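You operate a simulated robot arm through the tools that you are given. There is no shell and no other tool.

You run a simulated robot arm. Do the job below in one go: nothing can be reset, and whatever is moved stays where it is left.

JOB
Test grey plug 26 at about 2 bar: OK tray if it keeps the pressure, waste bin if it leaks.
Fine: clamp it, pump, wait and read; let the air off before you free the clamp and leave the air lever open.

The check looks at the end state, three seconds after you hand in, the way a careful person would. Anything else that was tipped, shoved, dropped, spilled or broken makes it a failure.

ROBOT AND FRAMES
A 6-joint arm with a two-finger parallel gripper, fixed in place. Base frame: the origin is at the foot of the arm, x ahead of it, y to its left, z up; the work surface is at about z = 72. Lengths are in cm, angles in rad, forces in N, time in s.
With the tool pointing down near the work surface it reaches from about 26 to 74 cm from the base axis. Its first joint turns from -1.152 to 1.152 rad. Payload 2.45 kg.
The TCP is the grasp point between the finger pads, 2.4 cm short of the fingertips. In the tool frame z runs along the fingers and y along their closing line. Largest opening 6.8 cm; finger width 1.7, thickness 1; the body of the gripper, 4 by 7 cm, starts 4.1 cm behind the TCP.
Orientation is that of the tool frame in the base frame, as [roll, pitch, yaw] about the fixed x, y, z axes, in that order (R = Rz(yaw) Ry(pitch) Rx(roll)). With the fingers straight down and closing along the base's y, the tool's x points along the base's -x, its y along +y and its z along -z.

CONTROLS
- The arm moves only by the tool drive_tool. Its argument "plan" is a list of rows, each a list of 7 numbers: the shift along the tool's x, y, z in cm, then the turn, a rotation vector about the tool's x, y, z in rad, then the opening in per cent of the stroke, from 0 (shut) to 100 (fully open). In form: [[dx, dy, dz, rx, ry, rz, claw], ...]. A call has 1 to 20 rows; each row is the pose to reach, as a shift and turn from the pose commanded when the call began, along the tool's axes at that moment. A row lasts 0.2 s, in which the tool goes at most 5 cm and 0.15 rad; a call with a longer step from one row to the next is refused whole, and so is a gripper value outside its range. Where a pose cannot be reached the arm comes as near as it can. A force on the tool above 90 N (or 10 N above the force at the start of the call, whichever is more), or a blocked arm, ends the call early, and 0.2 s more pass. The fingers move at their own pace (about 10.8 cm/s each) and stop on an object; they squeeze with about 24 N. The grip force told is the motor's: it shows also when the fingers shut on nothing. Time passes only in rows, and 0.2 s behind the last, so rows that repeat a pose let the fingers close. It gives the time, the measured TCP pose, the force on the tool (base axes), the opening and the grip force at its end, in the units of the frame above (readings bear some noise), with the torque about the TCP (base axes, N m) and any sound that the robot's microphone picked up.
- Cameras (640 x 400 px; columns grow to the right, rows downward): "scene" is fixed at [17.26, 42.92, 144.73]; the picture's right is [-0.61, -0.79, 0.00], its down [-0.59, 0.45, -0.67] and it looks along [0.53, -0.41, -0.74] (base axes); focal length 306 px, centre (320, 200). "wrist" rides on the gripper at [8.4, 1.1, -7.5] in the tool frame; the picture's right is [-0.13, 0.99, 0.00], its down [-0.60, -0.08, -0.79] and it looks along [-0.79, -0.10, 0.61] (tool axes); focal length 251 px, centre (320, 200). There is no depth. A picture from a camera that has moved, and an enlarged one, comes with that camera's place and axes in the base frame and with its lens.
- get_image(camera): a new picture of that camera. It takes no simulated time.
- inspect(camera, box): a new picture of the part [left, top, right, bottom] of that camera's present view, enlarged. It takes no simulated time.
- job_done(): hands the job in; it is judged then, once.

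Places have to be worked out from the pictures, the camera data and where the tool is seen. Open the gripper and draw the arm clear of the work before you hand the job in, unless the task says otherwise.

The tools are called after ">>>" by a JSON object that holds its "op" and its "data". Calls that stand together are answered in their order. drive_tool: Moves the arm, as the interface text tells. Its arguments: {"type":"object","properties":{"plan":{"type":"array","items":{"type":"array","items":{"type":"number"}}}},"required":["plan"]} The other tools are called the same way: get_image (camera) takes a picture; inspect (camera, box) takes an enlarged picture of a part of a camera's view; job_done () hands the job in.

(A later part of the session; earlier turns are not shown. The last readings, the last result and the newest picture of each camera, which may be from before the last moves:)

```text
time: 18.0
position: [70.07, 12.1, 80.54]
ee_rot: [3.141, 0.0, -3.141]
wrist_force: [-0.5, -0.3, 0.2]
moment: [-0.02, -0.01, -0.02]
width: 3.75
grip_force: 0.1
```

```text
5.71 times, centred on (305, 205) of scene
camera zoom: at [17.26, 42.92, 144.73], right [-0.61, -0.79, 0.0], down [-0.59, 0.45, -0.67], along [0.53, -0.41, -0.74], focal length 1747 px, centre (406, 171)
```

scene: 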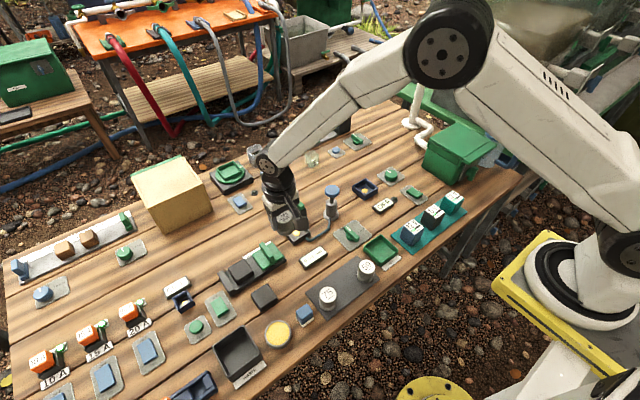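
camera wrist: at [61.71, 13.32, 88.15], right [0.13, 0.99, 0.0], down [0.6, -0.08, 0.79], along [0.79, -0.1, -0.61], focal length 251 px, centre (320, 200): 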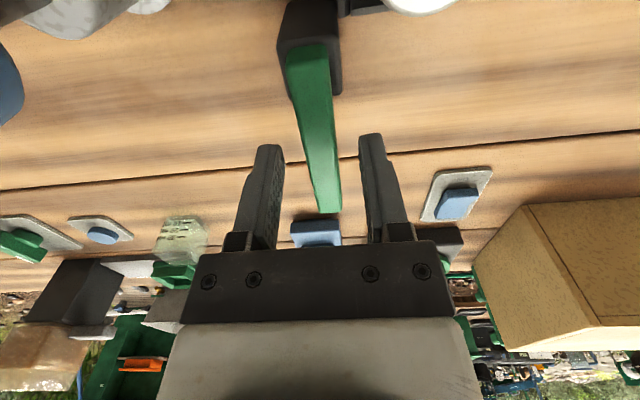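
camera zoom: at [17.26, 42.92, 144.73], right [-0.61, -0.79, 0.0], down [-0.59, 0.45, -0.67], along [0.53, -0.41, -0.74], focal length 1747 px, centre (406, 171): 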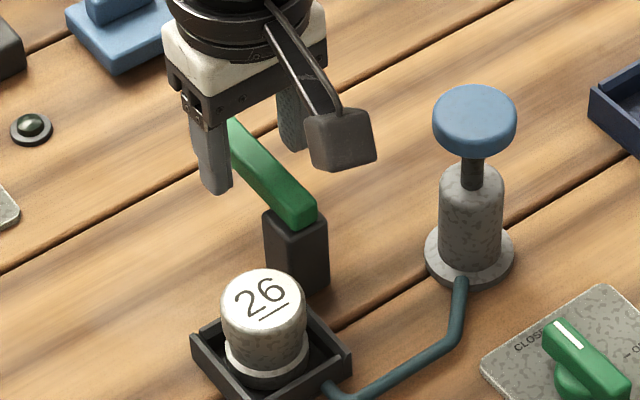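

The fingers straddle the handle. I'll narrow them to a loose cage and try a small swing of about 0.3 rad counter-clockwise around the post, checking the force.

>>> {"op": "drive_tool", "data": {"plan": [[0, 0.15, 0, 0, 0, 0, 36], [0.02, 0.52, 0, 0, 0, -0.1, 36], [0.07, 0.88, 0, 0, 0, -0.2, 36], [0.16, 1.23, 0, 0, 0, -0.3, 36], [0.16, 1.23, 0, 0, 0, -0.3, 36]]}}

>>> {"op": "get_image", "data": {"camera": "wrist"}}

>>> {"op": "inspect", "data": {"camera": "scene", "box": [270, 170, 340, 240]}}

```text
time: 19.2
position: [69.75, 13.43, 80.57]
ee_rot: [3.141, 0.0, -2.841]
wrist_force: [0.1, -0.4, 0.2]
moment: [-0.01, 0.0, -0.03]
width: 2.45
grip_force: 0.1
```

```text
taken
camera wrist: at [61.53, 12.11, 88.1], right [-0.17, 0.99, 0.0], down [0.6, 0.1, 0.79], along [0.78, 0.14, -0.61], focal length 251 px, centre (320, 200)
```

wrist: 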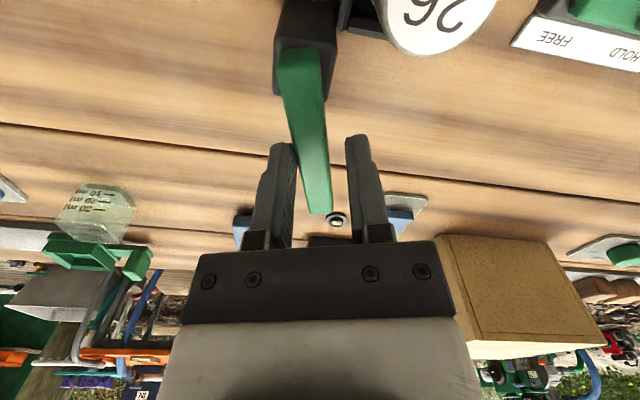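

```text
5.71 times, centred on (305, 205) of scene
camera zoom: at [17.26, 42.92, 144.73], right [-0.61, -0.79, 0.0], down [-0.59, 0.45, -0.67], along [0.53, -0.41, -0.74], focal length 1747 px, centre (406, 171)
```

zoom: 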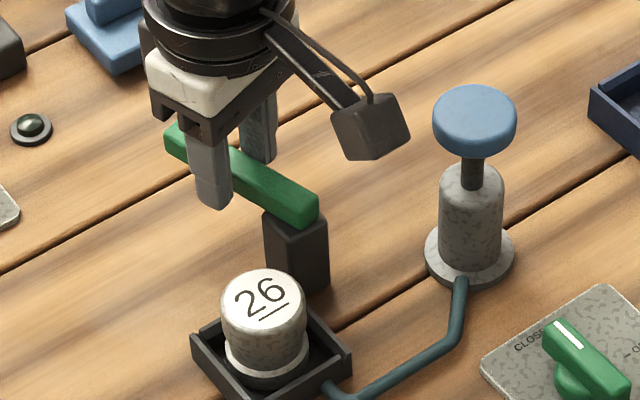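

The handle swings freely with almost no resistance. I'll continue the arc to about 1.6 rad total, following it in yaw.

>>> {"op": "drive_tool", "data": {"plan": [[0.031, 0.474, 0, 0, 0, -0.13, 36], [0.123, 0.941, 0, 0, 0, -0.26, 36], [0.275, 1.392, 0, 0, 0, -0.39, 36], [0.484, 1.819, 0, 0, 0, -0.52, 36], [0.746, 2.215, 0, 0, 0, -0.65, 36], [1.058, 2.574, 0, 0, 0, -0.78, 36], [1.413, 2.889, 0, 0, 0, -0.91, 36], [1.807, 3.156, 0, 0, 0, -1.04, 36], [2.232, 3.37, 0, 0, 0, -1.17, 36], [2.681, 3.527, 0, 0, 0, -1.3, 36], [2.681, 3.527, 0, 0, 0, -1.3, 36]]}}

>>> {"op": "get_image", "data": {"camera": "wrist"}}

>>> {"op": "inspect", "data": {"camera": "scene", "box": [270, 170, 340, 240]}}

```text
time: 21.6
position: [66.27, 16.19, 80.49]
ee_rot: [3.14, -0.001, -1.539]
wrist_force: [0.0, 0.0, -0.1]
moment: [-0.03, 0.0, 0.04]
width: 2.45
grip_force: 0.1
```

```text
taken
camera wrist: at [65.49, 7.75, 88.05], right [-1.0, 0.1, 0.0], down [0.06, 0.61, 0.79], along [0.08, 0.79, -0.61], focal length 251 px, centre (320, 200)
```

wrist: 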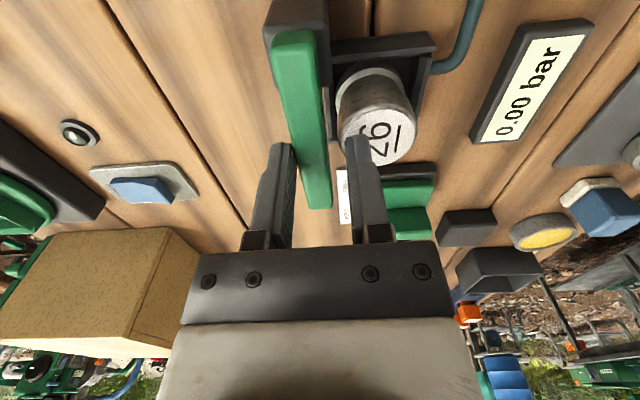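

```text
5.71 times, centred on (305, 205) of scene
camera zoom: at [17.26, 42.92, 144.73], right [-0.61, -0.79, 0.0], down [-0.59, 0.45, -0.67], along [0.53, -0.41, -0.74], focal length 1747 px, centre (406, 171)
```

zoom: 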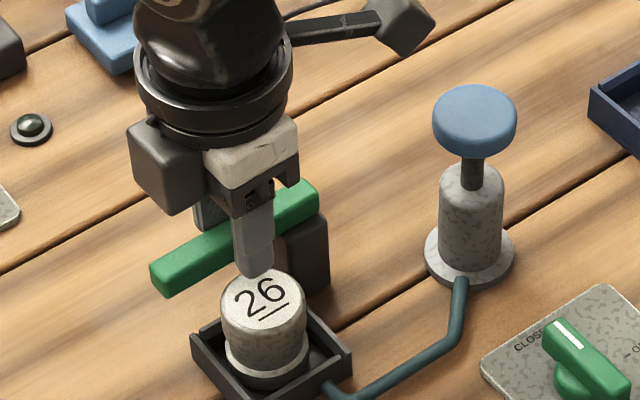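

The handle follows, and the fingertips clear the plug top by about 1 cm. I'll continue swinging to about 2.25 rad, so the handle lies over the plug.

>>> {"op": "drive_tool", "data": {"plan": [[0.031, 0.474, 0, 0, 0, -0.13, 36], [0.123, 0.941, 0, 0, 0, -0.26, 36], [0.275, 1.392, 0, 0, 0, -0.39, 36], [0.484, 1.819, 0, 0, 0, -0.52, 36], [0.746, 2.215, 0, 0, 0, -0.65, 36], [0.746, 2.215, 0, 0, 0, -0.65, 36]]}}

>>> {"op": "get_image", "data": {"camera": "wrist"}}

>>> {"op": "inspect", "data": {"camera": "scene", "box": [270, 170, 340, 240]}}

```text
time: 23.0
position: [63.87, 15.3, 80.45]
ee_rot: [-3.141, 0.0, -0.892]
wrist_force: [-0.1, 1.3, -0.5]
moment: [-0.01, 0.02, -0.01]
width: 2.44
grip_force: 0.0
```

```text
taken
camera wrist: at [68.48, 8.16, 88.08], right [-0.85, -0.52, 0.0], down [-0.32, 0.52, 0.79], along [-0.42, 0.68, -0.61], focal length 251 px, centre (320, 200)
```

wrist: 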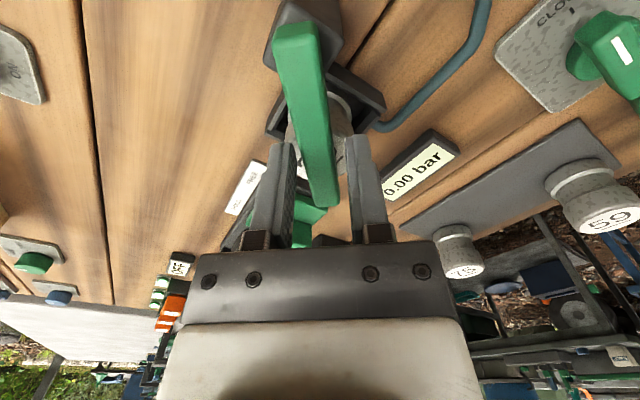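

```text
5.71 times, centred on (305, 205) of scene
camera zoom: at [17.26, 42.92, 144.73], right [-0.61, -0.79, 0.0], down [-0.59, 0.45, -0.67], along [0.53, -0.41, -0.74], focal length 1747 px, centre (406, 171)
```

zoom: 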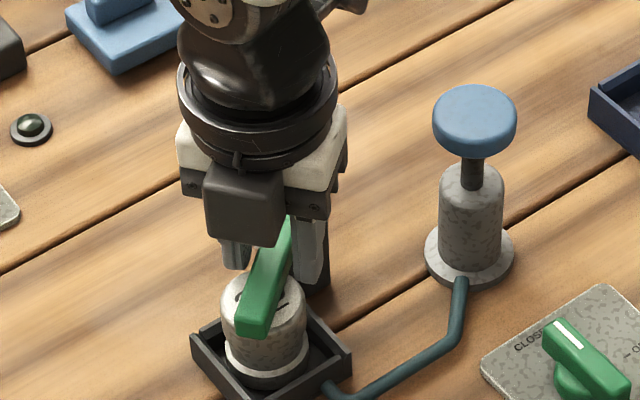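

The handle now lies over the plug at about 2.2 rad. I'll nudge a bit further to find the end stop while watching the force.

>>> {"op": "drive_tool", "data": {"plan": [[0.01, 0.256, 0, 0, 0, -0.07, 36], [0.035, 0.51, 0, 0, 0, -0.14, 36], [0.035, 0.51, 0, 0, 0, -0.14, 36]]}}

>>> {"op": "get_image", "data": {"camera": "wrist"}}

>>> {"op": "inspect", "data": {"camera": "scene", "box": [270, 170, 340, 240]}}

```text
time: 23.8
position: [63.62, 14.96, 80.61]
ee_rot: [-3.14, -0.001, -0.75]
wrist_force: [4.3, 3.6, -1.7]
moment: [0.01, -0.09, -0.06]
width: 2.97
grip_force: 2.9
```

```text
taken
camera wrist: at [69.11, 8.45, 88.18], right [-0.77, -0.64, 0.0], down [-0.39, 0.47, 0.79], along [-0.5, 0.61, -0.61], focal length 251 px, centre (320, 200)
```

wrist: 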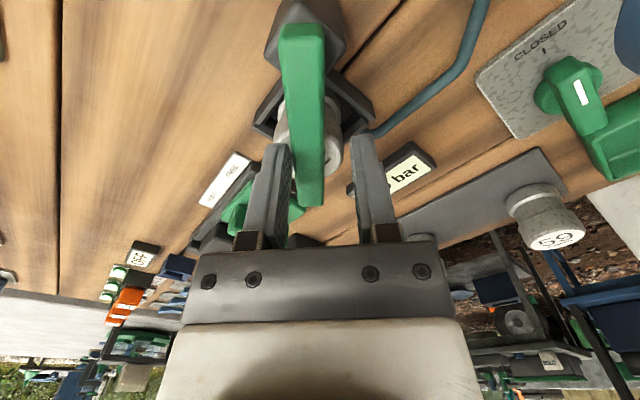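

```text
5.71 times, centred on (305, 205) of scene
camera zoom: at [17.27, 42.93, 144.73], right [-0.61, -0.79, 0.0], down [-0.59, 0.45, -0.67], along [0.53, -0.41, -0.74], focal length 1747 px, centre (406, 171)
```

zoom: 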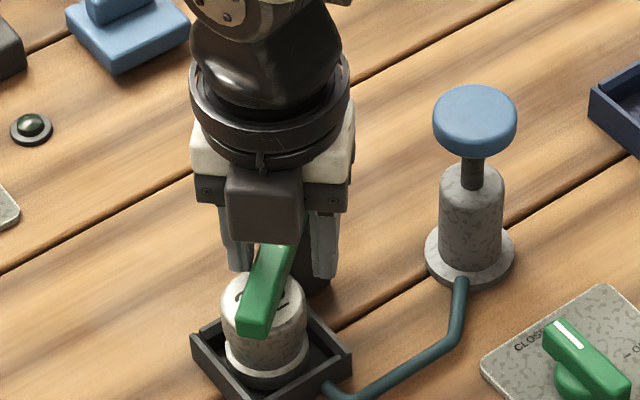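

A ~6 N resistance with the handle no longer moving shows it has reached its end stop over the plug. I'll back off slightly, open, and lift away.

>>> {"op": "drive_tool", "data": {"plan": [[0.01, -0.25, 0, 0, 0, 0.06, 45], [0.03, -0.45, 0, 0, 0, 0.12, 50], [0.03, -0.45, 0, 0, 0, 0.12, 50], [0.03, -0.45, -2, 0, 0, 0.12, 50], [0.03, -0.45, -5, 0, 0, 0.12, 50], [0.03, -0.45, -9, 0, 0, 0.12, 50], [0.03, -0.45, -9, 0, 0, 0.12, 50]]}}

>>> {"op": "get_image", "data": {"camera": "wrist"}}

>>> {"op": "inspect", "data": {"camera": "scene", "box": [270, 170, 390, 270]}}

```text
time: 25.4
position: [64.16, 15.1, 89.49]
ee_rot: [3.141, -0.001, -0.872]
wrist_force: [-0.1, 0.2, 0.8]
moment: [-0.02, 0.0, 0.0]
width: 3.37
grip_force: 0.1
```

```text
taken
camera wrist: at [68.77, 8.13, 96.99], right [-0.84, -0.54, 0.0], down [-0.33, 0.51, 0.79], along [-0.43, 0.67, -0.61], focal length 251 px, centre (320, 200)
```

wrist: 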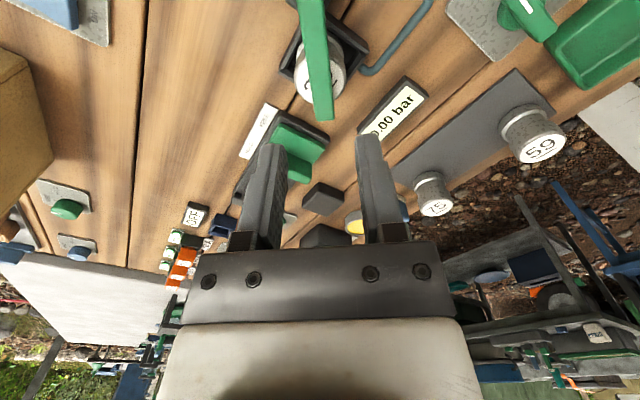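

```text
4.00 times, centred on (330, 220) of scene
camera zoom: at [17.26, 42.92, 144.73], right [-0.61, -0.79, 0.0], down [-0.59, 0.45, -0.67], along [0.53, -0.41, -0.74], focal length 1223 px, centre (280, 120)
```

zoom: 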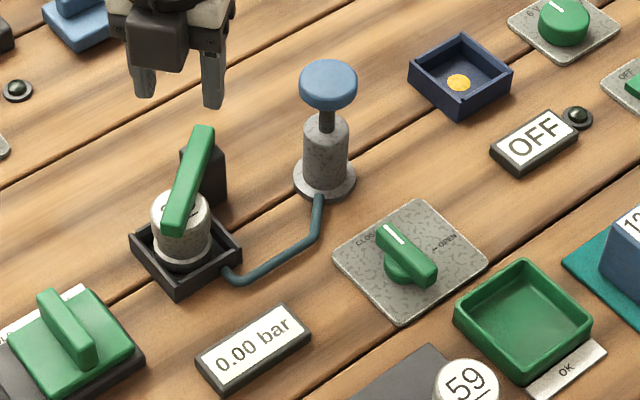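

The gauge display is now lit and reads 0.00 bar, which confirms the clamp is engaged. The pump knob top is at about (62.5,3.6,82.3); I'll turn the tool back to its default yaw while moving above the knob.

>>> {"op": "drive_tool", "data": {"plan": [[0.46, 0.51, -0.3, 0, 0, 0.1335, 50], [0.91, 1.02, -0.6, 0, 0, 0.267, 50], [1.37, 1.53, -0.9, 0, 0, 0.4005, 40], [1.82, 2.04, -1.2, 0, 0, 0.534, 30], [2.28, 2.55, -1.5, 0, 0, 0.6675, 20], [2.73, 3.06, -1.8, 0, 0, 0.801, 10], [3.19, 3.57, -2.1, 0, 0, 0.9345, 0], [3.64, 4.08, -2.4, 0, 0, 1.068, 0], [4.1, 4.59, -2.5, 0, 0, 1.2015, 0], [4.55, 5.1, -2.5, 0, 0, 1.335, 0], [5.01, 5.61, -2.5, 0, 0, 1.4685, 0], [5.46, 6.12, -2.5, 0, 0, 1.602, 0], [5.92, 6.63, -2.5, 0, 0, 1.7355, 0], [6.37, 7.14, -2.5, 0, 0, 1.869, 0], [6.83, 7.65, -2.5, 0, 0, 2.0025, 0], [7.28, 8.16, -2.5, 0, 0, 2.136, 0], [7.74, 8.67, -2.5, 0, 0, 2.2696, 0], [7.74, 8.67, -2.5, 0, 0, 2.2696, 0]]}}

>>> {"op": "get_image", "data": {"camera": "wrist"}}

>>> {"op": "get_image", "data": {"camera": "scene"}}

```text
time: 29.2
position: [62.4, 3.68, 91.96]
ee_rot: [-3.141, -0.001, 3.139]
wrist_force: [0.3, 0.1, 0.0]
moment: [-0.01, 0.01, 0.04]
width: 0.0
grip_force: 23.4
```

```text
taken
camera wrist: at [53.97, 4.9, 99.6], right [0.13, 0.99, 0.0], down [0.6, -0.08, 0.79], along [0.79, -0.1, -0.61], focal length 251 px, centre (320, 200)
```

wrist: 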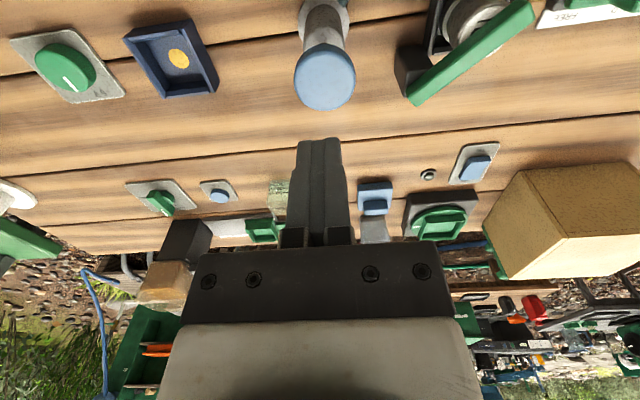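

```text
taken
```

scene: 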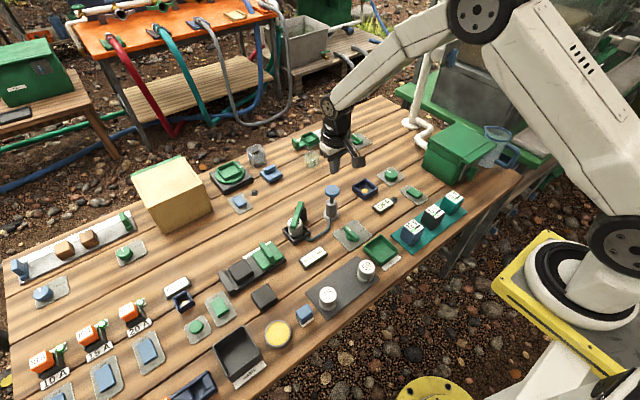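

The knob centre looks to be at about (62.7,4.1), so I'll correct the offset and lower the closed fingertips to just above it.

>>> {"op": "drive_tool", "data": {"plan": [[-0.4, 0.37, 2, 0, 0, 0, 0], [-0.4, 0.37, 4, 0, 0, 0, 0], [-0.4, 0.37, 6, 0, 0, 0, 0], [-0.4, 0.37, 6.3, 0, 0, 0, 0], [-0.4, 0.37, 6.3, 0, 0, 0, 0]]}}

>>> {"op": "get_image", "data": {"camera": "wrist"}}

>>> {"op": "inspect", "data": {"camera": "scene", "box": [270, 160, 390, 270]}}

```text
time: 30.4
position: [62.64, 4.03, 85.52]
ee_rot: [-3.141, -0.001, 3.14]
wrist_force: [-0.1, 0.6, 0.8]
moment: [0.01, 0.02, -0.01]
width: 0.02
grip_force: 23.5
```

```text
taken
camera wrist: at [54.31, 5.16, 93.16], right [0.13, 0.99, 0.0], down [0.6, -0.08, 0.79], along [0.79, -0.1, -0.61], focal length 251 px, centre (320, 200)
```

wrist: 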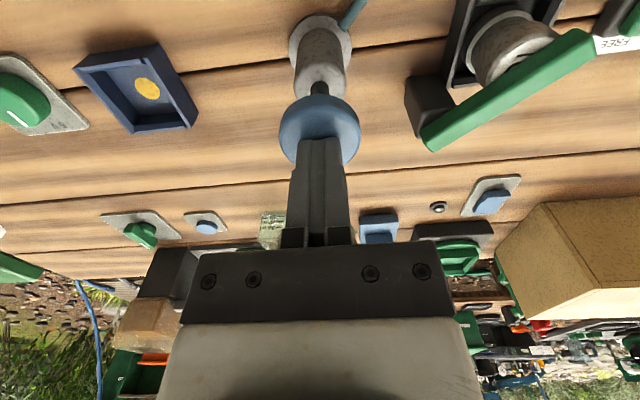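

```text
3.64 times, centred on (330, 215) of scene
camera zoom: at [17.26, 42.92, 144.73], right [-0.61, -0.79, 0.0], down [-0.59, 0.45, -0.67], along [0.53, -0.41, -0.74], focal length 1112 px, centre (284, 146)
```

zoom: 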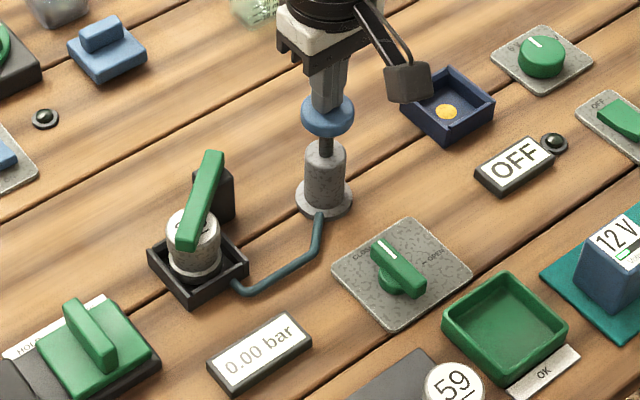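

The fingertips are centred just above the knob. I'll check the gauge and clamp closely before pressing.

>>> {"op": "inspect", "data": {"camera": "scene", "box": [285, 190, 345, 275]}}

>>> {"op": "inspect", "data": {"camera": "scene", "box": [295, 240, 335, 270]}}

>>> {"op": "inspect", "data": {"camera": "scene", "box": [335, 210, 385, 250]}}

```text
4.71 times, centred on (315, 232) of scene
camera zoom: at [17.26, 42.92, 144.73], right [-0.61, -0.79, 0.0], down [-0.59, 0.45, -0.67], along [0.53, -0.41, -0.74], focal length 1438 px, centre (344, 47)
```

zoom: 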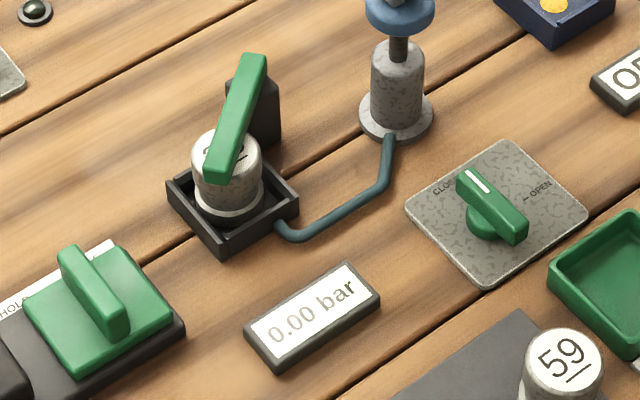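

```text
13.33 times, centred on (315, 255) of scene
camera zoom: at [17.26, 42.92, 144.73], right [-0.61, -0.79, 0.0], down [-0.59, 0.45, -0.67], along [0.53, -0.41, -0.74], focal length 4076 px, centre (387, -533)
```

zoom: 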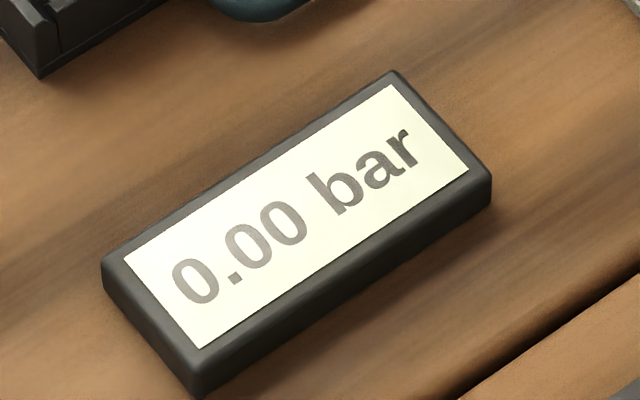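

```text
10.00 times, centred on (360, 230) of scene
camera zoom: at [17.26, 42.92, 144.73], right [-0.61, -0.79, 0.0], down [-0.59, 0.45, -0.67], along [0.53, -0.41, -0.74], focal length 3057 px, centre (-80, -100)
```

zoom: 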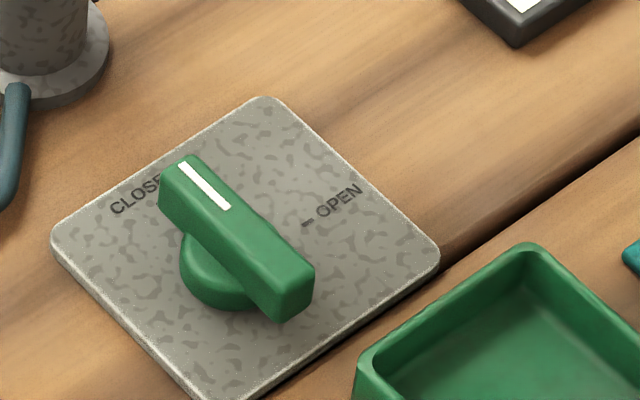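

The air lever is at CLOSED and the handle lies across the plug. I'll press the pump knob down gradually and read the force.

>>> {"op": "drive_tool", "data": {"plan": [[0, 0, 0.4, 0, 0, 0, 0], [0, 0, 0.7, 0, 0, 0, 0], [0, 0, 1.0, 0, 0, 0, 0], [0, 0, 1.3, 0, 0, 0, 0], [0, 0, 1.6, 0, 0, 0, 0], [0, 0, 1.6, 0, 0, 0, 0]]}}

>>> {"op": "inspect", "data": {"camera": "scene", "box": [285, 180, 365, 275]}}

>>> {"op": "get_image", "data": {"camera": "wrist"}}

```text
time: 31.8
position: [62.71, 4.1, 83.99]
ee_rot: [-3.141, 0.001, -3.141]
wrist_force: [0.1, 2.5, 3.5]
moment: [0.03, 0.01, -0.03]
width: 0.01
grip_force: 23.3
heard: click
```

```text
4.21 times, centred on (325, 228) of scene
camera zoom: at [17.25, 42.93, 144.73], right [-0.61, -0.79, 0.0], down [-0.59, 0.45, -0.67], along [0.53, -0.41, -0.74], focal length 1287 px, centre (299, 84)
```

zoom: 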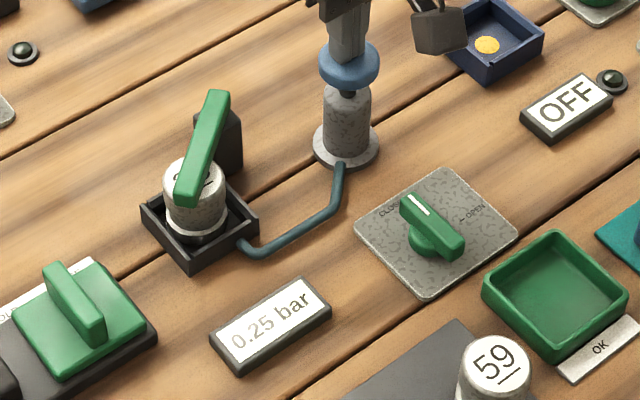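

```text
taken
camera wrist: at [54.37, 5.26, 91.6], right [0.13, 0.99, 0.0], down [0.6, -0.08, 0.79], along [0.79, -0.1, -0.61], focal length 251 px, centre (320, 200)
```

wrist: 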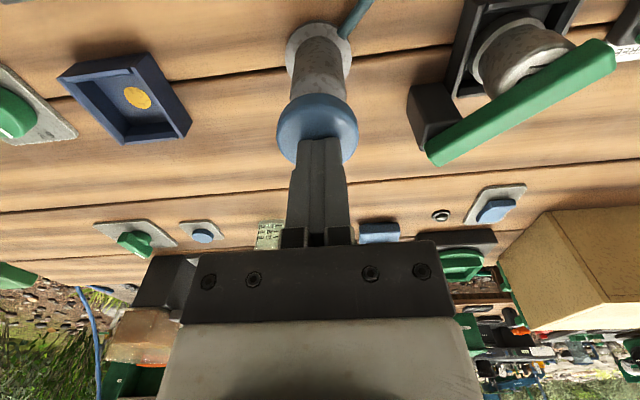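

A click sounded and the gauge shows 0.25 bar. I'll raise the fingers to see whether the knob springs back and the reading holds.

>>> {"op": "drive_tool", "data": {"plan": [[0, 0, -0.5, 0, 0, 0, 0], [0, 0, -1.0, 0, 0, 0, 0], [0, 0, -1.6, 0, 0, 0, 0], [0, 0, -1.6, 0, 0, 0, 0]]}}

>>> {"op": "inspect", "data": {"camera": "scene", "box": [285, 180, 365, 275]}}

>>> {"op": "inspect", "data": {"camera": "scene", "box": [295, 240, 335, 270]}}

```text
time: 32.8
position: [62.62, 3.97, 85.6]
ee_rot: [3.141, 0.0, -3.142]
wrist_force: [0.5, -0.5, 1.0]
moment: [-0.01, 0.01, -0.01]
width: 0.0
grip_force: 23.8
```

```text
4.21 times, centred on (325, 228) of scene
camera zoom: at [17.26, 42.92, 144.73], right [-0.61, -0.79, 0.0], down [-0.59, 0.45, -0.67], along [0.53, -0.41, -0.74], focal length 1287 px, centre (299, 84)
```

zoom: 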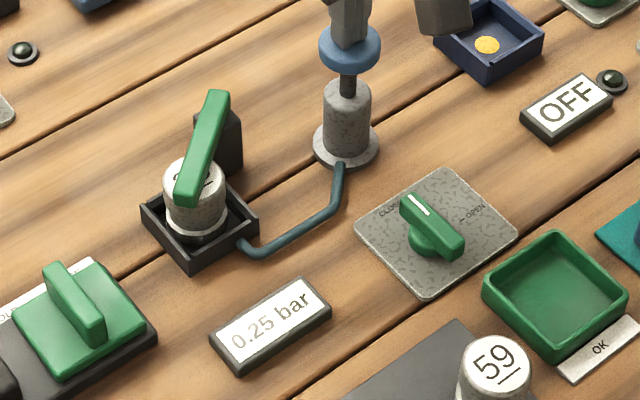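

```text
13.33 times, centred on (315, 255) of scene
camera zoom: at [17.26, 42.92, 144.73], right [-0.61, -0.79, 0.0], down [-0.59, 0.45, -0.67], along [0.53, -0.41, -0.74], focal length 4076 px, centre (387, -533)
```

zoom: 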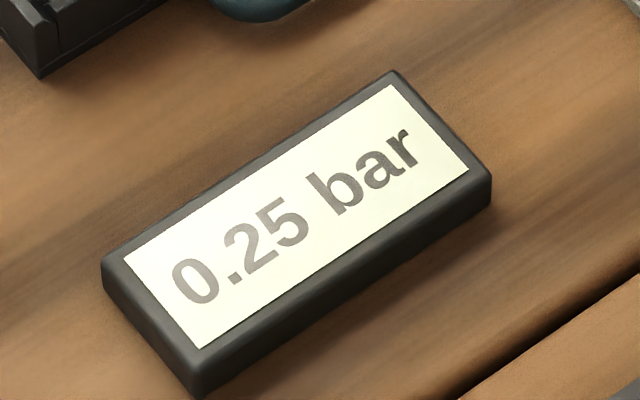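

The knob springs back and the reading holds at 0.25 bar. I'll do three more strokes of the same depth and check.

>>> {"op": "drive_tool", "data": {"plan": [[0, 0, 0.8, 0, 0, 0, 0], [0, 0, 1.6, 0, 0, 0, 0], [0, 0, 1.6, 0, 0, 0, 0], [0, 0, 0.8, 0, 0, 0, 0], [0, 0, 0, 0, 0, 0, 0], [0, 0, 0, 0, 0, 0, 0], [0, 0, 0.8, 0, 0, 0, 0], [0, 0, 1.6, 0, 0, 0, 0], [0, 0, 1.6, 0, 0, 0, 0], [0, 0, 0.8, 0, 0, 0, 0], [0, 0, 0, 0, 0, 0, 0], [0, 0, 0, 0, 0, 0, 0], [0, 0, 0.8, 0, 0, 0, 0], [0, 0, 1.6, 0, 0, 0, 0], [0, 0, 1.6, 0, 0, 0, 0], [0, 0, 0.8, 0, 0, 0, 0], [0, 0, 0, 0, 0, 0, 0], [0, 0, 0, 0, 0, 0, 0]]}}

>>> {"op": "inspect", "data": {"camera": "scene", "box": [295, 240, 335, 270]}}

>>> {"op": "inspect", "data": {"camera": "scene", "box": [285, 180, 365, 275]}}

```text
time: 36.6
position: [62.79, 4.26, 85.77]
ee_rot: [3.141, 0.001, 3.141]
wrist_force: [0.4, -0.4, -0.3]
moment: [-0.01, 0.01, 0.01]
width: 0.0
grip_force: 24.0
heard: click
```

```text
13.33 times, centred on (315, 255) of scene
camera zoom: at [17.26, 42.92, 144.73], right [-0.61, -0.79, 0.0], down [-0.59, 0.45, -0.67], along [0.53, -0.41, -0.74], focal length 4076 px, centre (387, -533)
```

zoom: 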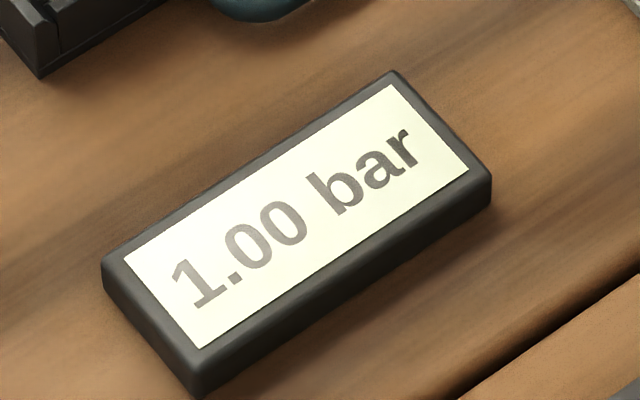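

```text
4.21 times, centred on (325, 228) of scene
camera zoom: at [17.26, 42.92, 144.73], right [-0.61, -0.79, 0.0], down [-0.59, 0.45, -0.67], along [0.53, -0.41, -0.74], focal length 1287 px, centre (299, 84)
```

zoom: 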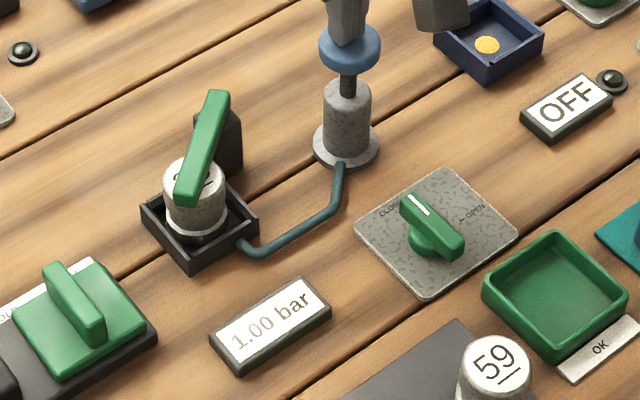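

Four strokes gave exactly 1.00 bar. Three more strokes now, then a check.

>>> {"op": "drive_tool", "data": {"plan": [[0, 0, 0.8, 0, 0, 0, 0], [0, 0, 1.6, 0, 0, 0, 0], [0, 0, 1.6, 0, 0, 0, 0], [0, 0, 0.8, 0, 0, 0, 0], [0, 0, 0, 0, 0, 0, 0], [0, 0, 0, 0, 0, 0, 0], [0, 0, 0.8, 0, 0, 0, 0], [0, 0, 1.6, 0, 0, 0, 0], [0, 0, 1.6, 0, 0, 0, 0], [0, 0, 0.8, 0, 0, 0, 0], [0, 0, 0, 0, 0, 0, 0], [0, 0, 0, 0, 0, 0, 0], [0, 0, 0.8, 0, 0, 0, 0], [0, 0, 1.6, 0, 0, 0, 0], [0, 0, 1.6, 0, 0, 0, 0], [0, 0, 0.8, 0, 0, 0, 0], [0, 0, 0, 0, 0, 0, 0], [0, 0, 0, 0, 0, 0, 0]]}}

>>> {"op": "inspect", "data": {"camera": "scene", "box": [295, 240, 335, 270]}}

```text
time: 40.4
position: [62.71, 4.2, 85.86]
ee_rot: [3.141, -0.001, -3.141]
wrist_force: [-0.2, 0.0, -0.1]
moment: [0.01, 0.04, -0.02]
width: 0.0
grip_force: 23.6
```

```text
13.33 times, centred on (315, 255) of scene
camera zoom: at [17.26, 42.92, 144.73], right [-0.61, -0.79, 0.0], down [-0.59, 0.45, -0.67], along [0.53, -0.41, -0.74], focal length 4076 px, centre (387, -533)
```

zoom: 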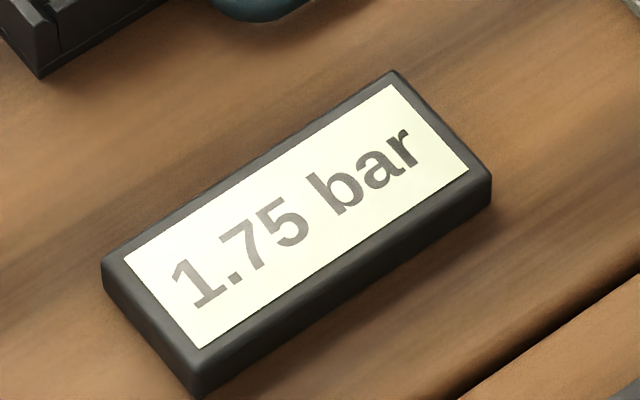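

The gauge reads 1.75 bar. One more stroke should bring it to 2.00 bar.

>>> {"op": "drive_tool", "data": {"plan": [[0, 0, 0.8, 0, 0, 0, 0], [0, 0, 1.6, 0, 0, 0, 0], [0, 0, 1.6, 0, 0, 0, 0], [0, 0, 0.8, 0, 0, 0, 0], [0, 0, 0, 0, 0, 0, 0], [0, 0, -1, 0, 0, 0, 0]]}}

>>> {"op": "inspect", "data": {"camera": "scene", "box": [295, 240, 335, 270]}}

```text
time: 41.8
position: [62.78, 3.96, 86.64]
ee_rot: [-3.141, -0.001, 3.141]
wrist_force: [0.0, 1.1, 0.0]
moment: [-0.01, 0.0, -0.05]
width: 0.0
grip_force: 23.6
```

```text
13.33 times, centred on (315, 255) of scene
camera zoom: at [17.26, 42.92, 144.73], right [-0.61, -0.79, 0.0], down [-0.59, 0.45, -0.67], along [0.53, -0.41, -0.74], focal length 4076 px, centre (387, -533)
```

zoom: 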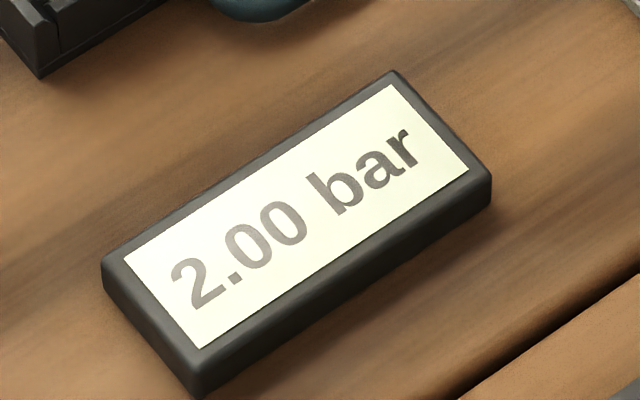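

2.00 bar at t=41.8. I'll lift clear of the knob and wait, reading the gauge as time passes.

>>> {"op": "drive_tool", "data": {"plan": [[0, 0, -2, 0, 0, 0, 0], [0, 0, -4, 0, 0, 0, 0], [0, 0, -4, 0, 0, 0, 0], [0, 0, -4, 0, 0, 0, 0], [0, 0, -4, 0, 0, 0, 0], [0, 0, -4, 0, 0, 0, 0], [0, 0, -4, 0, 0, 0, 0], [0, 0, -4, 0, 0, 0, 0], [0, 0, -4, 0, 0, 0, 0], [0, 0, -4, 0, 0, 0, 0], [0, 0, -4, 0, 0, 0, 0], [0, 0, -4, 0, 0, 0, 0], [0, 0, -4, 0, 0, 0, 0], [0, 0, -4, 0, 0, 0, 0], [0, 0, -4, 0, 0, 0, 0], [0, 0, -4, 0, 0, 0, 0], [0, 0, -4, 0, 0, 0, 0], [0, 0, -4, 0, 0, 0, 0], [0, 0, -4, 0, 0, 0, 0], [0, 0, -4, 0, 0, 0, 0]]}}

>>> {"op": "inspect", "data": {"camera": "scene", "box": [295, 240, 335, 270]}}

```text
time: 46.0
position: [62.62, 4.16, 90.65]
ee_rot: [-3.141, -0.001, -3.141]
wrist_force: [-0.4, 0.9, 0.6]
moment: [-0.01, 0.01, 0.02]
width: 0.0
grip_force: 23.3
```

```text
13.33 times, centred on (315, 255) of scene
camera zoom: at [17.26, 42.92, 144.73], right [-0.61, -0.79, 0.0], down [-0.59, 0.45, -0.67], along [0.53, -0.41, -0.74], focal length 4076 px, centre (387, -533)
```

zoom: 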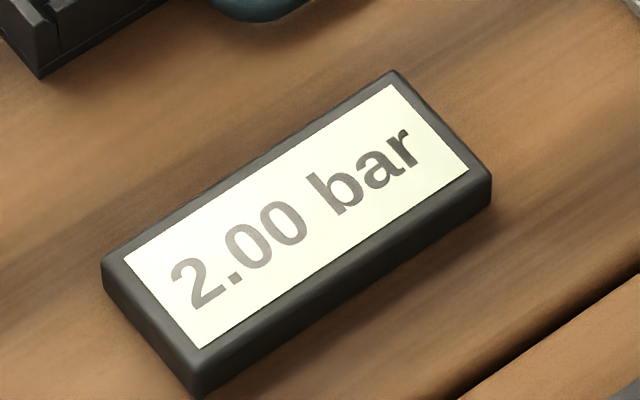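

Still 2.00 bar after 4 s. I'll keep waiting while moving to hover well above the air lever, without touching it.

>>> {"op": "drive_tool", "data": {"plan": [[2, 0, -1, 0, 0, 0, 30], [5, 0, -1, 0, 0, 0, 60], [8, 0, -1, 0, 0, 0, 60], [10.5, 0, -1, 0, 0, 0, 60], [10.5, 0, -1, 0, 0, 0, 60], [10.5, 0, -1, 0, 0, 0, 60], [10.5, 0, -1, 0, 0, 0, 60], [10.5, 0, -1, 0, 0, 0, 60], [10.5, 0, -1, 0, 0, 0, 60], [10.5, 0, -1, 0, 0, 0, 60], [10.5, 0, -1, 0, 0, 0, 60], [10.5, 0, -1, 0, 0, 0, 60], [10.5, 0, -1, 0, 0, 0, 60], [10.5, 0, -1, 0, 0, 0, 60], [10.5, 0, -1, 0, 0, 0, 60], [10.5, 0, -1, 0, 0, 0, 60], [10.5, 0, -1, 0, 0, 0, 60], [10.5, 0, -1, 0, 0, 0, 60], [10.5, 0, -1, 0, 0, 0, 60], [10.5, 0, -1, 0, 0, 0, 60]]}}

>>> {"op": "get_image", "data": {"camera": "wrist"}}

>>> {"op": "inspect", "data": {"camera": "scene", "box": [295, 240, 335, 270]}}

```text
time: 50.2
position: [52.15, 4.24, 91.76]
ee_rot: [3.14, 0.0, 3.14]
wrist_force: [0.5, -0.5, -0.5]
moment: [0.02, 0.0, 0.01]
width: 4.08
grip_force: 0.0
```

```text
taken
camera wrist: at [43.78, 5.48, 99.32], right [0.13, 0.99, 0.0], down [0.6, -0.08, 0.79], along [0.79, -0.1, -0.61], focal length 251 px, centre (320, 200)
```

wrist: 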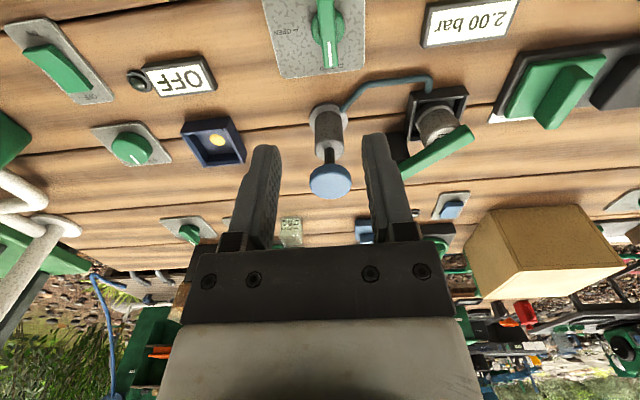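

```text
13.33 times, centred on (315, 255) of scene
camera zoom: at [17.26, 42.92, 144.73], right [-0.61, -0.79, 0.0], down [-0.59, 0.45, -0.67], along [0.53, -0.41, -0.74], focal length 4076 px, centre (387, -533)
```

zoom: 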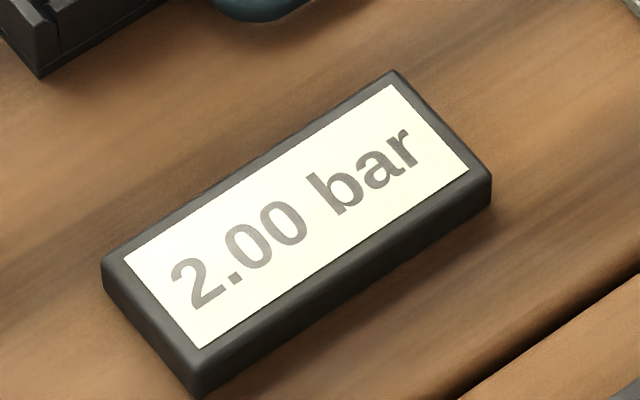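

Still 2.00 bar at t=50.2. A slow leak could take longer to show, so I'll hold still for some more seconds.

>>> {"op": "drive_tool", "data": {"plan": [[0, 0, 0, 0, 0, 0, 60], [0, 0, 0, 0, 0, 0, 60], [0, 0, 0, 0, 0, 0, 60], [0, 0, 0, 0, 0, 0, 60], [0, 0, 0, 0, 0, 0, 60], [0, 0, 0, 0, 0, 0, 60], [0, 0, 0, 0, 0, 0, 60], [0, 0, 0, 0, 0, 0, 60], [0, 0, 0, 0, 0, 0, 60], [0, 0, 0, 0, 0, 0, 60], [0, 0, 0, 0, 0, 0, 60], [0, 0, 0, 0, 0, 0, 60], [0, 0, 0, 0, 0, 0, 60], [0, 0, 0, 0, 0, 0, 60], [0, 0, 0, 0, 0, 0, 60], [0, 0, 0, 0, 0, 0, 60], [0, 0, 0, 0, 0, 0, 60], [0, 0, 0, 0, 0, 0, 60], [0, 0, 0, 0, 0, 0, 60], [0, 0, 0, 0, 0, 0, 60]]}}

>>> {"op": "inspect", "data": {"camera": "scene", "box": [295, 240, 335, 270]}}

```text
time: 54.4
position: [52.08, 4.18, 91.76]
ee_rot: [-3.141, 0.002, 3.141]
wrist_force: [-0.1, 0.1, -0.1]
moment: [-0.01, -0.05, 0.02]
width: 4.08
grip_force: 0.0
```

```text
13.33 times, centred on (315, 255) of scene
camera zoom: at [17.26, 42.92, 144.73], right [-0.61, -0.79, 0.0], down [-0.59, 0.45, -0.67], along [0.53, -0.41, -0.74], focal length 4076 px, centre (387, -533)
```

zoom: 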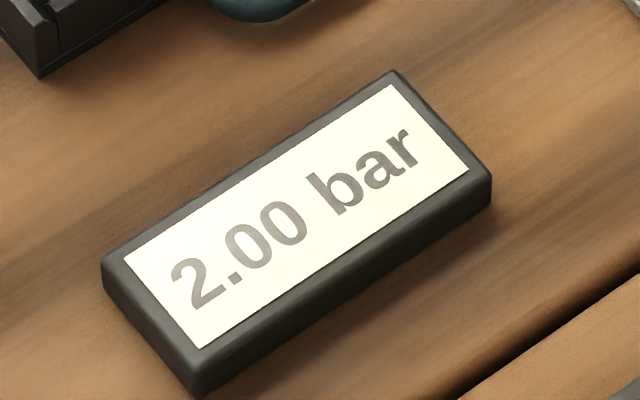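

Unchanged after 12.6 s. I'll measure the air lever in the wrist view now, continuing to wait meanwhile.

>>> {"op": "inspect", "data": {"camera": "wrist", "box": [250, 0, 400, 100]}}

```text
4.00 times, centred on (325, 50) of wrist
camera zoom: at [43.78, 5.48, 99.32], right [0.13, 0.99, 0.0], down [0.6, -0.08, 0.79], along [0.79, -0.1, -0.61], focal length 1006 px, centre (300, 800)
```

zoom: 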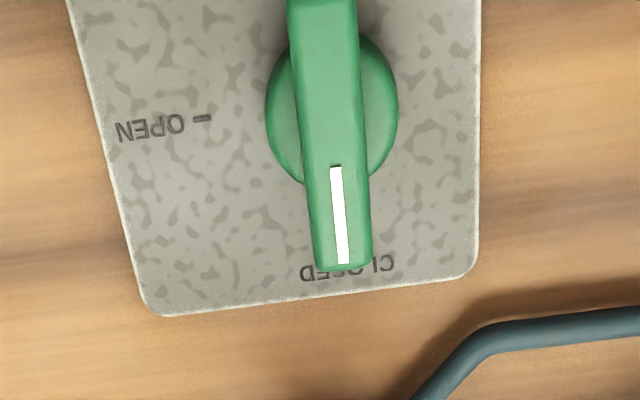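

The air lever hub is at about (52.25,5.1), with its bar along x at z≈74–75. I'll lower to z≈80 above it, with the fingers astride, and read the gauge again on the way.

>>> {"op": "drive_tool", "data": {"plan": [[-0.1, 0.77, 2, 0, 0, 0, 50], [-0.1, 0.77, 5, 0, 0, 0, 50], [-0.1, 0.77, 8, 0, 0, 0, 50], [-0.1, 0.77, 11, 0, 0, 0, 50], [-0.1, 0.77, 11.5, 0, 0, 0, 50], [-0.1, 0.77, 11.5, 0, 0, 0, 50], [-0.1, 0.77, 11.5, 0, 0, 0, 50], [-0.1, 0.77, 11.5, 0, 0, 0, 50], [-0.1, 0.77, 11.5, 0, 0, 0, 50], [-0.1, 0.77, 11.5, 0, 0, 0, 50], [-0.1, 0.77, 11.5, 0, 0, 0, 50], [-0.1, 0.77, 11.5, 0, 0, 0, 50], [-0.1, 0.77, 11.5, 0, 0, 0, 50], [-0.1, 0.77, 11.5, 0, 0, 0, 50], [-0.1, 0.77, 11.5, 0, 0, 0, 50], [-0.1, 0.77, 11.5, 0, 0, 0, 50], [-0.1, 0.77, 11.5, 0, 0, 0, 50]]}}

>>> {"op": "get_image", "data": {"camera": "wrist"}}

>>> {"op": "inspect", "data": {"camera": "scene", "box": [290, 190, 390, 270]}}

>>> {"op": "inspect", "data": {"camera": "scene", "box": [295, 240, 335, 270]}}

```text
time: 58.0
position: [52.31, 4.87, 80.05]
ee_rot: [-3.141, 0.0, 3.141]
wrist_force: [-0.3, -1.5, 0.3]
moment: [0.0, -0.01, -0.03]
width: 3.4
grip_force: 0.0
```

```text
taken
camera wrist: at [43.98, 6.1, 87.66], right [0.13, 0.99, 0.0], down [0.6, -0.08, 0.79], along [0.79, -0.1, -0.61], focal length 251 px, centre (320, 200)
```

wrist: 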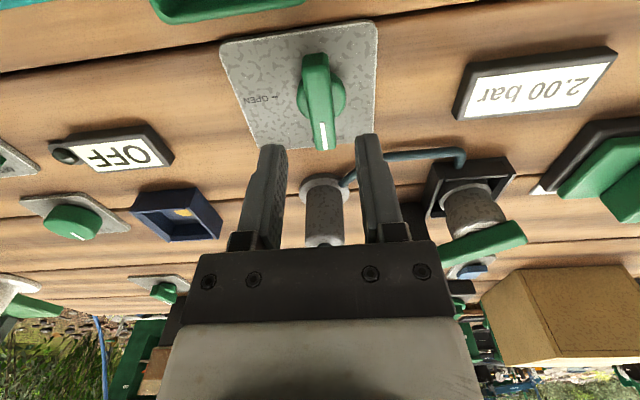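

```text
5.00 times, centred on (340, 230) of scene
camera zoom: at [17.26, 42.92, 144.73], right [-0.61, -0.79, 0.0], down [-0.59, 0.45, -0.67], along [0.53, -0.41, -0.74], focal length 1528 px, centre (220, 50)
```

zoom: 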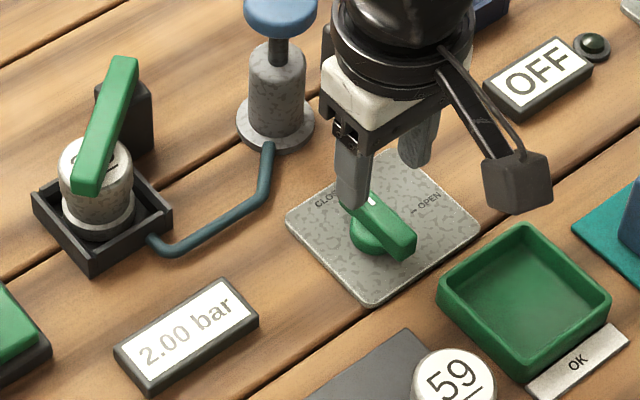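

```text
13.33 times, centred on (315, 255) of scene
camera zoom: at [17.26, 42.92, 144.73], right [-0.61, -0.79, 0.0], down [-0.59, 0.45, -0.67], along [0.53, -0.41, -0.74], focal length 4076 px, centre (387, -533)
```

zoom: 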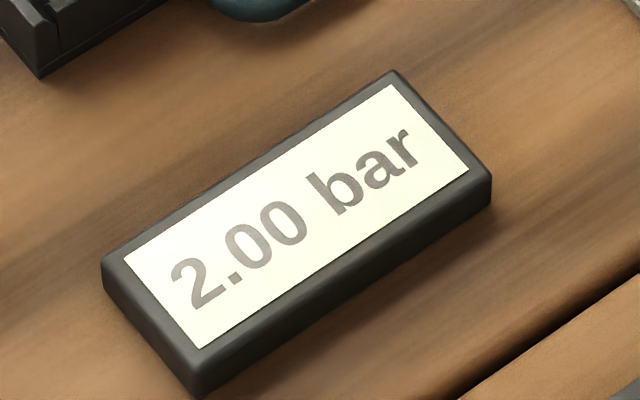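

After 16 s the gauge still reads 2.00 bar, so plug 26 holds pressure and goes to the OK tray. I'll zoom on the lever to align before venting.

>>> {"op": "inspect", "data": {"camera": "wrist", "box": [220, 20, 400, 160]}}

```text
2.86 times, centred on (310, 90) of wrist
camera zoom: at [43.98, 6.1, 87.66], right [0.13, 0.99, 0.0], down [0.6, -0.08, 0.79], along [0.79, -0.1, -0.61], focal length 718 px, centre (349, 514)
```

zoom: 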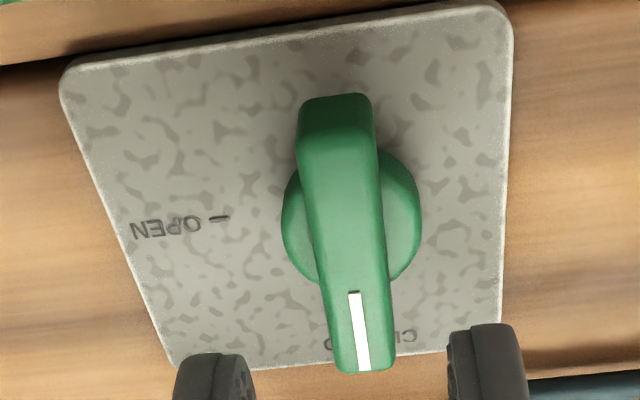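

The lever bar is centred at (52.4,5.05) with its top near z=75.1. I'll lower so the fingertips reach z≈74 and close on the bar.

>>> {"op": "drive_tool", "data": {"plan": [[-0.07, 0.1, 1.5, 0, 0, 0, 50], [-0.07, 0.1, 3, 0, 0, 0, 50], [-0.07, 0.1, 3.6, 0, 0, 0, 50], [-0.07, 0.1, 3.6, 0, 0, 0, 35], [-0.07, 0.1, 3.6, 0, 0, 0, 20], [-0.07, 0.1, 3.6, 0, 0, 0, 0], [-0.07, 0.1, 3.6, 0, 0, 0, 0]]}}

>>> {"op": "get_image", "data": {"camera": "wrist"}}

>>> {"op": "inspect", "data": {"camera": "scene", "box": [290, 190, 390, 270]}}

```text
time: 59.6
position: [52.32, 4.94, 76.53]
ee_rot: [3.141, 0.0, 3.141]
wrist_force: [2.2, -10.6, -1.6]
moment: [-0.19, -0.1, 0.01]
width: 1.37
grip_force: 33.5
```

```text
taken
camera wrist: at [44.03, 6.18, 84.06], right [0.13, 0.99, 0.0], down [0.6, -0.08, 0.79], along [0.79, -0.1, -0.61], focal length 251 px, centre (320, 200)
```

wrist: 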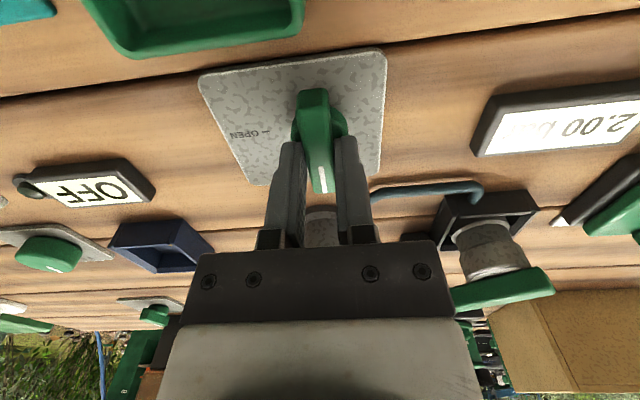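

```text
5.00 times, centred on (340, 230) of scene
camera zoom: at [17.27, 42.9, 144.74], right [-0.61, -0.79, 0.0], down [-0.59, 0.45, -0.67], along [0.53, -0.41, -0.74], focal length 1528 px, centre (220, 50)
```

zoom: 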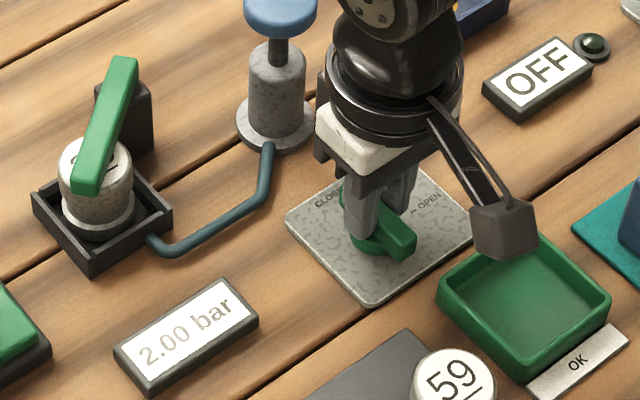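

The lever bar is held (1.37 cm), with a mild -y side load. I'll shift -0.1 in y and turn clockwise (from +x toward -y, OPEN), checking partway.

>>> {"op": "drive_tool", "data": {"plan": [[0, -0.1, 0, 0, 0, 0, 0], [0, -0.1, 0, 0, 0, 0.13, 0], [0, -0.1, 0, 0, 0, 0.26, 0], [0, -0.1, 0, 0, 0, 0.39, 0], [0, -0.1, 0, 0, 0, 0.39, 0]]}}

>>> {"op": "inspect", "data": {"camera": "scene", "box": [290, 190, 390, 270]}}

```text
time: 60.8
position: [52.3, 4.86, 76.54]
ee_rot: [3.141, 0.0, 2.752]
wrist_force: [8.1, 17.2, -30.1]
moment: [0.26, -0.17, -0.02]
width: 1.41
grip_force: 33.5
```

```text
5.00 times, centred on (340, 230) of scene
camera zoom: at [17.33, 42.97, 144.71], right [-0.61, -0.79, 0.0], down [-0.59, 0.45, -0.67], along [0.53, -0.41, -0.74], focal length 1528 px, centre (220, 50)
```

zoom: 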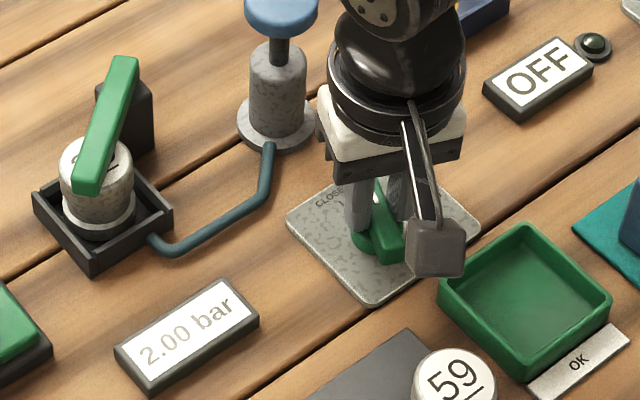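

The lever is turning but the firm grip builds up force, since it is very stiff to small offsets. I'll loosen to a close cage and continue turning gently.

>>> {"op": "drive_tool", "data": {"plan": [[0, 0.05, 0, 0, 0, 0, 25], [0, 0.05, 0, 0, 0, 0, 25], [0, 0.05, 0, 0, 0, 0.1, 25], [0, 0.05, 0, 0, 0, 0.1, 25]]}}

>>> {"op": "inspect", "data": {"camera": "scene", "box": [290, 190, 390, 270]}}

>>> {"op": "get_image", "data": {"camera": "wrist"}}

```text
time: 61.8
position: [52.29, 4.88, 76.54]
ee_rot: [3.141, -0.001, 2.653]
wrist_force: [0.2, -1.1, 0.7]
moment: [0.01, 0.0, 0.04]
width: 1.71
grip_force: 0.0
```

```text
5.00 times, centred on (340, 230) of scene
camera zoom: at [17.26, 42.92, 144.73], right [-0.61, -0.79, 0.0], down [-0.59, 0.45, -0.67], along [0.53, -0.41, -0.74], focal length 1528 px, centre (220, 50)
```

zoom: 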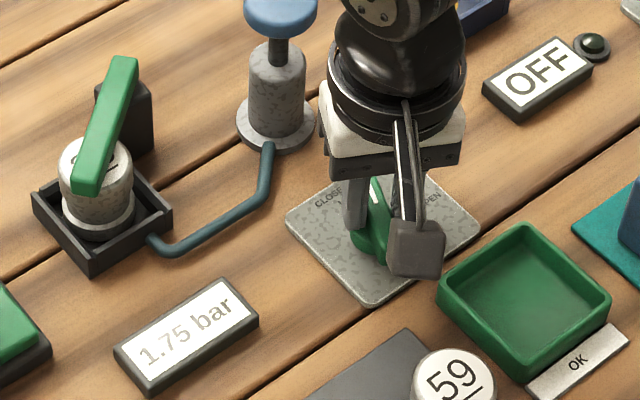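

```text
taken
camera wrist: at [45.49, 9.93, 84.14], right [0.58, 0.81, 0.0], down [0.5, -0.35, 0.79], along [0.65, -0.46, -0.61], focal length 251 px, centre (320, 200)
```

wrist: 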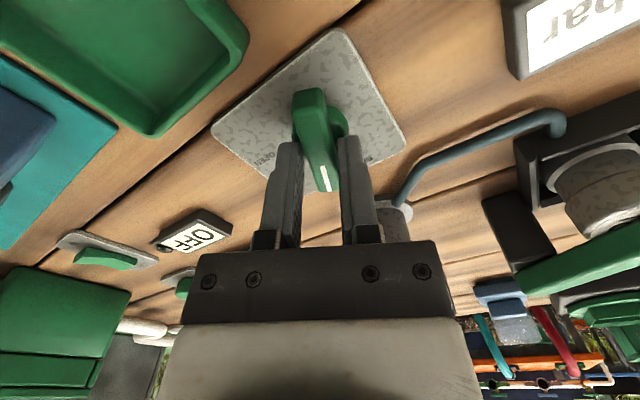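

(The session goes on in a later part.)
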